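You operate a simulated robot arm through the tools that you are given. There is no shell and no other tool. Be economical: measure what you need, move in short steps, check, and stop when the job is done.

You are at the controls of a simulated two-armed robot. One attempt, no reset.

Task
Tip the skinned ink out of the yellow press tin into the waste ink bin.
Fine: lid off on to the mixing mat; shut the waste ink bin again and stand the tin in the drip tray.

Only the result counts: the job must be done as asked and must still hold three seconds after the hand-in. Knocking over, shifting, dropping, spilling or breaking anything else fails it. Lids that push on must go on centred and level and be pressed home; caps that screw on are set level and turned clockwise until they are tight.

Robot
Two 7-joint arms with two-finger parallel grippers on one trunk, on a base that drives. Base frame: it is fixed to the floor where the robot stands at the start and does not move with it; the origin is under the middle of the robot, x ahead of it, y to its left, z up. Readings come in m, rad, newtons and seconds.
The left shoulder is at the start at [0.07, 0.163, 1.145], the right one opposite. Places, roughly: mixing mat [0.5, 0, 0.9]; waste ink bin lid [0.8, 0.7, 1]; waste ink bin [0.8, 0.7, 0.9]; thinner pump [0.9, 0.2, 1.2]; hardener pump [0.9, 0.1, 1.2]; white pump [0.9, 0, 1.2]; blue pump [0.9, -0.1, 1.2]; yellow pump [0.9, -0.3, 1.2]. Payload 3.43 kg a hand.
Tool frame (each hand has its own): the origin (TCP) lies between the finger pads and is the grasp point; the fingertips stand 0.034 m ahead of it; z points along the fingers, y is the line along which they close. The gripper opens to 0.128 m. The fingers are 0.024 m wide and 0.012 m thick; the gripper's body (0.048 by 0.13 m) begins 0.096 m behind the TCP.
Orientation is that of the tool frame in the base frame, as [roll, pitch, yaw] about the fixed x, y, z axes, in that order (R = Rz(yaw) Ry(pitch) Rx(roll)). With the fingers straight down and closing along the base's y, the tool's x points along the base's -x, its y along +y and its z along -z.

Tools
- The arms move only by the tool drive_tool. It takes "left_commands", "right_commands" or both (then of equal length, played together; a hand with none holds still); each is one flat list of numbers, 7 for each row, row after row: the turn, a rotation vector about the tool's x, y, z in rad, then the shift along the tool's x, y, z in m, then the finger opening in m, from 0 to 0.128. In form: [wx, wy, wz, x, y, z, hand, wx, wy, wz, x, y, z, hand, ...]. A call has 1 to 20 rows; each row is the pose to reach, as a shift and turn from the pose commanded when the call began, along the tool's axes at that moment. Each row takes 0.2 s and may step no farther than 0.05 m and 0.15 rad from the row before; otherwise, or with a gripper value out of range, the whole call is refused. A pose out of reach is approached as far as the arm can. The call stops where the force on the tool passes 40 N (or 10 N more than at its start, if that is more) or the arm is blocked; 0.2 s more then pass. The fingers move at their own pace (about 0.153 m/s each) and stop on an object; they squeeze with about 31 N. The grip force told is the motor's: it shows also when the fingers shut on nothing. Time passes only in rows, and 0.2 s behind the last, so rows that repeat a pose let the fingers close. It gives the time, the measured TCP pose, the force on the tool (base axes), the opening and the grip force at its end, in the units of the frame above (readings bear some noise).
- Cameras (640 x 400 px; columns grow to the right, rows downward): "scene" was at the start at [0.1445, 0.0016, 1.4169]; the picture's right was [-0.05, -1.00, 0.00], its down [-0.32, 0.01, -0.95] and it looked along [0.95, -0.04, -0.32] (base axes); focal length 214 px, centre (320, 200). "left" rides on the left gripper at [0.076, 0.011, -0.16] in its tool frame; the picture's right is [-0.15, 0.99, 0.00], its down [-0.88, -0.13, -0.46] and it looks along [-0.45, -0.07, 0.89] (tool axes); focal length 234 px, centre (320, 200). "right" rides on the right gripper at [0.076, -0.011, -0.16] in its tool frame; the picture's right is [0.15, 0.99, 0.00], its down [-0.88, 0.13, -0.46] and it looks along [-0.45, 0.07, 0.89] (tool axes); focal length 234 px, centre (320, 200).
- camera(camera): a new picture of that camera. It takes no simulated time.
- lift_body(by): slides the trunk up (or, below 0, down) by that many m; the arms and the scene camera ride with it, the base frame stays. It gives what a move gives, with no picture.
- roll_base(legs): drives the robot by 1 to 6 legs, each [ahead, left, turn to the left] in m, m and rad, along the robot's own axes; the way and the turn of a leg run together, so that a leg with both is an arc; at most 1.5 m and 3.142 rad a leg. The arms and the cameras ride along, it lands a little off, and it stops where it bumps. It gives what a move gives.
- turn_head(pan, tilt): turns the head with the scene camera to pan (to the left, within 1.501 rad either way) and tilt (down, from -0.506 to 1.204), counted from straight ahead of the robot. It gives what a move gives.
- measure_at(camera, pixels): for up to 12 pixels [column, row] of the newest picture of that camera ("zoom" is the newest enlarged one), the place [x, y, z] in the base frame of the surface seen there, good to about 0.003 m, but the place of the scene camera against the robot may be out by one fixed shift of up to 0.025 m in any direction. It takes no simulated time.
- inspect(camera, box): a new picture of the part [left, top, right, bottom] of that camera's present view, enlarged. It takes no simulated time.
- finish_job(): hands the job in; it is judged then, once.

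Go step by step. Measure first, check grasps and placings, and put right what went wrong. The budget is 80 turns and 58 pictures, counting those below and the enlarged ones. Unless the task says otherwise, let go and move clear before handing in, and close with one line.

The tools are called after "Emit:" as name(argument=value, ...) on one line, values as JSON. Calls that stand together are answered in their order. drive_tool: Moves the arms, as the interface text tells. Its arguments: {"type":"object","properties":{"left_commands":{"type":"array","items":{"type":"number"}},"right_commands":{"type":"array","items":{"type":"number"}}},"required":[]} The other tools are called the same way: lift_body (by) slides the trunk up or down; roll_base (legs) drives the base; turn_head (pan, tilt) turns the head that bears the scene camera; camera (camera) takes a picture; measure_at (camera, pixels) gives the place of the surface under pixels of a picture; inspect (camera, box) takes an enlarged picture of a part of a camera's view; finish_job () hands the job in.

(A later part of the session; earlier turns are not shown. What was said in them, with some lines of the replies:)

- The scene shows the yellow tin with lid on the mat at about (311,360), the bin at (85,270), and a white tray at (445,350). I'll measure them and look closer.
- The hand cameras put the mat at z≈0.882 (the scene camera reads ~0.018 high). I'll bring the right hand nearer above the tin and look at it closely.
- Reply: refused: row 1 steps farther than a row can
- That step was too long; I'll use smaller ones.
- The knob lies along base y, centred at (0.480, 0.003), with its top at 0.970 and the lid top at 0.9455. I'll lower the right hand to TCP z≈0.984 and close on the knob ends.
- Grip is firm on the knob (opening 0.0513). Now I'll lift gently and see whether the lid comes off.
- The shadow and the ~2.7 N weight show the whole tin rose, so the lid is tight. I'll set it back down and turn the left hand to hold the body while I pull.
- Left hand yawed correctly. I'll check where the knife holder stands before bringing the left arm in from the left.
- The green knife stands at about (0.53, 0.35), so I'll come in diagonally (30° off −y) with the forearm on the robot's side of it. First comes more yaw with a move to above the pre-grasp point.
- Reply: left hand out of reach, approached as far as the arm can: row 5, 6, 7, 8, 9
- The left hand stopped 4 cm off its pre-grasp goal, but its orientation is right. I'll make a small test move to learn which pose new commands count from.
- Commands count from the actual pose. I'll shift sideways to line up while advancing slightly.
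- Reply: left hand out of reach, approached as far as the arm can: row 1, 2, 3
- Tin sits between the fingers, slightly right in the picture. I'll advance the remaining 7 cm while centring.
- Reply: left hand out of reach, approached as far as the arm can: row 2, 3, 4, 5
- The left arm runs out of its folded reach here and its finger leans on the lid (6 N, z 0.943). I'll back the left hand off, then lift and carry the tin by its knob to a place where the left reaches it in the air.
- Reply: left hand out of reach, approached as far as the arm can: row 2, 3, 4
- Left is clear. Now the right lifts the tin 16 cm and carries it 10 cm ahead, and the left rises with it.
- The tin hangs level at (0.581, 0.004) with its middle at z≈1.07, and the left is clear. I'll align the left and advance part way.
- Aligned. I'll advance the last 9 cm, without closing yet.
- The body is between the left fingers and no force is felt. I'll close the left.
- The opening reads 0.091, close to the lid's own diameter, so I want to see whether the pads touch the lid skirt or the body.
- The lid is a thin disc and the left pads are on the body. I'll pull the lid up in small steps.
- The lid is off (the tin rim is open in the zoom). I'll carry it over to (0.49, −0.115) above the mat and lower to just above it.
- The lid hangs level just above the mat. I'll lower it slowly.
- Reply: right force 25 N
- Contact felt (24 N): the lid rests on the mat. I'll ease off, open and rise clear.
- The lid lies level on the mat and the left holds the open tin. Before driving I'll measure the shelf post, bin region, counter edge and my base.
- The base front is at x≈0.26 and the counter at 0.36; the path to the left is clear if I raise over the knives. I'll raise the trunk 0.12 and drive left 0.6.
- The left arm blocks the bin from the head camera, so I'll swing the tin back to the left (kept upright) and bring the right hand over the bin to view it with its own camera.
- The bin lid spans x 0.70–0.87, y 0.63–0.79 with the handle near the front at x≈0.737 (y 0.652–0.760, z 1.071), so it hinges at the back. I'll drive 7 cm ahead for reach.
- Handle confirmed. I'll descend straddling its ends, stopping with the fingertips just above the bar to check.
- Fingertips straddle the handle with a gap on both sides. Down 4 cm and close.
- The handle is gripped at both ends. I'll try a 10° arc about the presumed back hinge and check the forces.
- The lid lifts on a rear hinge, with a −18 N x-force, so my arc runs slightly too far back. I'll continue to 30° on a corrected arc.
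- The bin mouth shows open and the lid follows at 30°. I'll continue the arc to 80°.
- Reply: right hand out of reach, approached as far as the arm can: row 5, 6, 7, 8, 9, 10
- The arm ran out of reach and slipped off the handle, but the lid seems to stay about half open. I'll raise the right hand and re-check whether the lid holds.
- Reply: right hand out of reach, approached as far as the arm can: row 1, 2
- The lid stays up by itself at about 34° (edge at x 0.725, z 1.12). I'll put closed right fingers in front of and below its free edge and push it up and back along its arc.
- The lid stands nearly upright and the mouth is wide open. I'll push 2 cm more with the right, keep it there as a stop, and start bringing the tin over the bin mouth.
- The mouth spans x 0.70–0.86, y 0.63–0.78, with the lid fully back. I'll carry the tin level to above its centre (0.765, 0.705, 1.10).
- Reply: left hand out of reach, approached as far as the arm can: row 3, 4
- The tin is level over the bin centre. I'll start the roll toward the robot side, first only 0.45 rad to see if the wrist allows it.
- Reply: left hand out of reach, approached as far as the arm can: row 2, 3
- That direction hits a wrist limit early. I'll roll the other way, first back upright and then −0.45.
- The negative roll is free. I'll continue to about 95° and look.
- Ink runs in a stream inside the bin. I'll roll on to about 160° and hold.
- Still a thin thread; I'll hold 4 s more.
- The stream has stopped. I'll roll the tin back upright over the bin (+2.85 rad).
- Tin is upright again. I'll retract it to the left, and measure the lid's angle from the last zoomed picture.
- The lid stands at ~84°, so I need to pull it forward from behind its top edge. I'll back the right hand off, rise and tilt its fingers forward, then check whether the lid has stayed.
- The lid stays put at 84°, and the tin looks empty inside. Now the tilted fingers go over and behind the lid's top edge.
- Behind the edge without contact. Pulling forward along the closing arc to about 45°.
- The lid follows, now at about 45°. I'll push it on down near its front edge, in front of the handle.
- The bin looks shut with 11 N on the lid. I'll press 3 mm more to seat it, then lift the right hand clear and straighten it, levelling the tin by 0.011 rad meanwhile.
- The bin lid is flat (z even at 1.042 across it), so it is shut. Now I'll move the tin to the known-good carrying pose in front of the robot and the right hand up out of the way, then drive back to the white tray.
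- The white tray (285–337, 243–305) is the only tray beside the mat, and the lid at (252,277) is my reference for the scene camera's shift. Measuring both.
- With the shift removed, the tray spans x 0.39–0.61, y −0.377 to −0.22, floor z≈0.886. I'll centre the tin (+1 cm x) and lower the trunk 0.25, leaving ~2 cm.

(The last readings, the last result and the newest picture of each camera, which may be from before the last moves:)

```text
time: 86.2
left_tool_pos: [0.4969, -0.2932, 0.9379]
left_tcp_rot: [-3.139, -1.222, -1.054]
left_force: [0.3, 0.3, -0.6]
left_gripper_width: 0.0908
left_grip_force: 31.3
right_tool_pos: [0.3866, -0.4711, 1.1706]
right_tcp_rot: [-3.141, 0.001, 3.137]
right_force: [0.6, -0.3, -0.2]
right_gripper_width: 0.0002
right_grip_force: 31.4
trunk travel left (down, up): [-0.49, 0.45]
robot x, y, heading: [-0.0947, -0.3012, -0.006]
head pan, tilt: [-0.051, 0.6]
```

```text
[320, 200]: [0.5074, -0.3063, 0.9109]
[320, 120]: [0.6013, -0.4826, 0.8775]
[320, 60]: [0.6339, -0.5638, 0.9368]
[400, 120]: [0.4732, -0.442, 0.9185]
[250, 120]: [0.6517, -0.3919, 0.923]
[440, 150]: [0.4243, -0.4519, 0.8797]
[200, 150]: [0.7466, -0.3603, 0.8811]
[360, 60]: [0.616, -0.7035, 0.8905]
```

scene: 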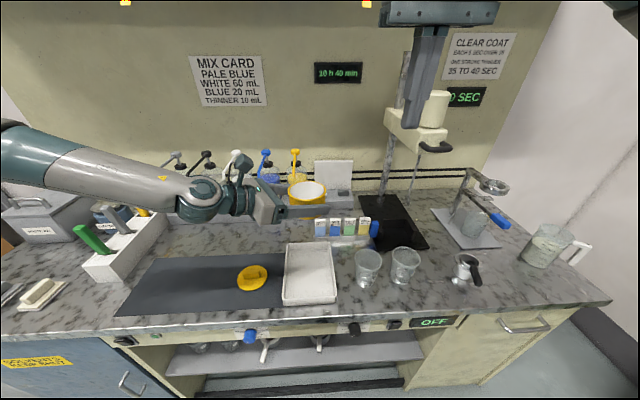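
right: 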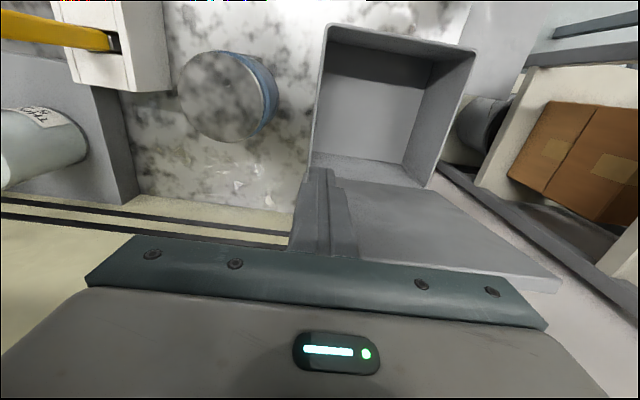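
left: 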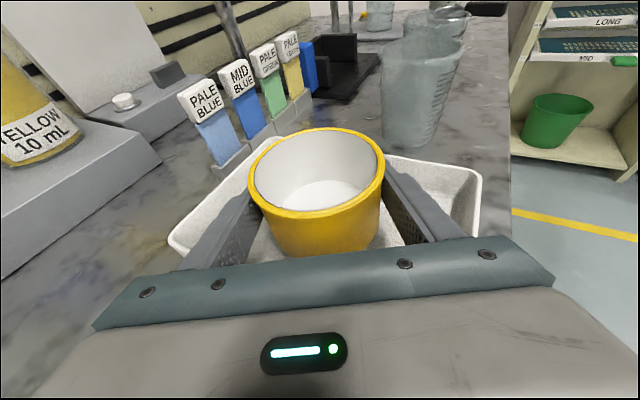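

The tin is empty and over the tray, ~2.3 cm above its floor. Lowering in small steps.

Emit:
lift_body(by=-0.018)

Emit:
lift_body(by=-0.003)

```text
time: 86.8
left_tool_pos: [0.497, -0.2935, 0.9192]
left_tcp_rot: [-3.138, -1.222, -1.055]
left_force: [0.0, -0.1, -0.3]
left_gripper_width: 0.0908
left_grip_force: 30.4
right_tool_pos: [0.387, -0.4716, 1.1533]
right_tcp_rot: [-3.141, 0.001, 3.135]
right_force: [0.4, 1.2, -0.2]
right_gripper_width: 0.0001
right_grip_force: 31.4
trunk travel left (down, up): [-0.472, 0.468]
robot x, y, heading: [-0.0974, -0.3003, -0.014]
head pan, tilt: [-0.051, 0.6]
```

```text
time: 87.3
left_tool_pos: [0.4983, -0.2938, 0.9165]
left_tcp_rot: [-3.141, -1.221, -1.055]
left_force: [-0.1, -0.1, 0.1]
left_gripper_width: 0.0909
left_grip_force: 30.9
right_tool_pos: [0.3871, -0.4711, 1.1501]
right_tcp_rot: [3.141, -0.002, 3.137]
right_force: [1.4, -0.4, -0.1]
right_gripper_width: 0.0
right_grip_force: 30.7
trunk travel left (down, up): [-0.469, 0.471]
robot x, y, heading: [-0.0925, -0.3031, -0.003]
head pan, tilt: [-0.051, 0.6]
```

Emit:
lift_body(by=-0.003)

Emit:
drive_tool(left_commands=[0, 0, 0, 0, 0, 0, 0, 0, 0, 0, 0, 0, 0, 0])

```text
time: 87.8
left_tool_pos: [0.4977, -0.293, 0.9161]
left_tcp_rot: [-3.13, -1.224, -1.066]
left_force: [2.5, -1.0, 11.3]
left_gripper_width: 0.0906
left_grip_force: 30.9
right_tool_pos: [0.3868, -0.4707, 1.1475]
right_tcp_rot: [-3.141, 0.002, 3.137]
right_force: [0.6, 0.3, 0.6]
right_gripper_width: 0.0
right_grip_force: 31.0
trunk travel left (down, up): [-0.466, 0.474]
robot x, y, heading: [-0.0956, -0.3028, -0.007]
head pan, tilt: [-0.051, 0.6]
```

```text
time: 88.4
left_tool_pos: [0.4975, -0.2944, 0.9156]
left_tcp_rot: [-3.131, -1.224, -1.063]
left_force: [4.2, -2.0, 19.0]
left_gripper_width: 0.0907
left_grip_force: 31.1
right_tool_pos: [0.3853, -0.4708, 1.148]
right_tcp_rot: [3.14, 0.001, 3.137]
right_force: [0.2, 0.1, 0.0]
right_gripper_width: 0.0004
right_grip_force: 31.6
trunk travel left (down, up): [-0.466, 0.474]
robot x, y, heading: [-0.0933, -0.2996, -0.003]
head pan, tilt: [-0.051, 0.6]
```

The tin stands on the tray floor (19 N). I'll ease 2 mm, open to 0.11, and withdraw straight back along the fingers, the way that was reachable before.

Emit:
lift_body(by=0.002)

Emit:
drive_tool(left_commands=[0, 0, 0, 0, 0, 0, 0.112, 0, 0, 0, 0, 0, 0, 0.112, 0, 0, 0, 0, 0, -0.02, 0.112, 0, 0, 0, 0, 0, -0.045, 0.112, 0, 0, 0, 0, 0, -0.07, 0.112, 0, 0, 0, 0, 0, -0.092, 0.112])

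Emit:
camera(camera="left")

```text
time: 89.0
left_tool_pos: [0.4972, -0.2934, 0.916]
left_tcp_rot: [-3.138, -1.221, -1.057]
left_force: [4.8, -2.8, 13.6]
left_gripper_width: 0.0906
left_grip_force: 31.0
right_tool_pos: [0.3863, -0.4716, 1.149]
right_tcp_rot: [3.139, 0.0, 3.137]
right_force: [0.4, 1.1, 0.5]
right_gripper_width: 0.0
right_grip_force: 30.4
trunk travel left (down, up): [-0.468, 0.472]
robot x, y, heading: [-0.0946, -0.2996, -0.008]
head pan, tilt: [-0.051, 0.6]
```

```text
time: 90.4
left_tool_pos: [0.4533, -0.2189, 0.9472]
left_tcp_rot: [-3.14, -1.223, -1.056]
left_force: [-0.3, 0.3, -0.1]
left_gripper_width: 0.112
left_grip_force: 0.0
right_tool_pos: [0.3848, -0.4706, 1.1494]
right_tcp_rot: [-3.141, 0.0, 3.138]
right_force: [0.2, 0.1, 1.1]
right_gripper_width: 0.0001
right_grip_force: 31.1
trunk travel left (down, up): [-0.468, 0.472]
robot x, y, heading: [-0.0943, -0.3007, -0.012]
head pan, tilt: [-0.051, 0.6]
```

```text
3 pictures are left
```

left: 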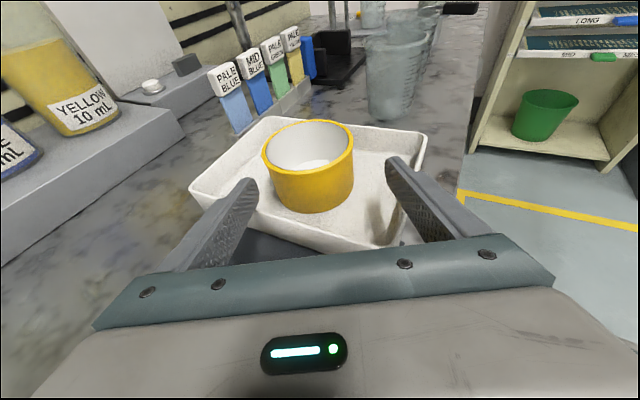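

The tin stands free and upright inside the tray. I'll raise the trunk to clear everything and take a final look.

Emit:
lift_body(by=0.22)

Emit:
camera(camera="scene")

```text
time: 92.7
left_tool_pos: [0.454, -0.2188, 1.1661]
left_tcp_rot: [3.14, -1.222, -1.055]
left_force: [-0.9, 0.4, 0.0]
left_gripper_width: 0.112
left_grip_force: 0.1
right_tool_pos: [0.387, -0.4717, 1.3693]
right_tcp_rot: [-3.141, 0.001, 3.137]
right_force: [-0.2, 0.4, -0.7]
right_gripper_width: 0.0
right_grip_force: 31.2
trunk travel left (down, up): [-0.688, 0.252]
robot x, y, heading: [-0.0957, -0.3057, -0.006]
head pan, tilt: [-0.051, 0.6]
```

```text
2 pictures are left
```

scene: 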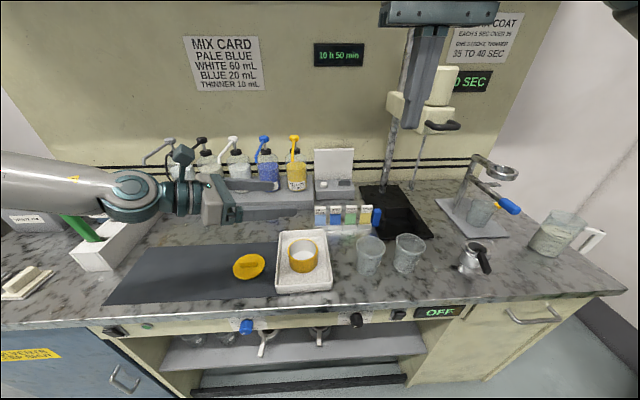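

The final view shows the tin standing in the tray (303,255) and the lid lying on the mat (249,266). The bin was shut when last checked, and both hands are clear, so I'm handing in.

Emit:
finish_job()

```text
The job is handed in.
```

I tipped the skinned ink into the waste ink bin and shut the bin; the yellow tin now stands empty in the drip tray, with its lid on the mixing mat. I took the white tray beside the mat to be the drip tray, as it has no label.
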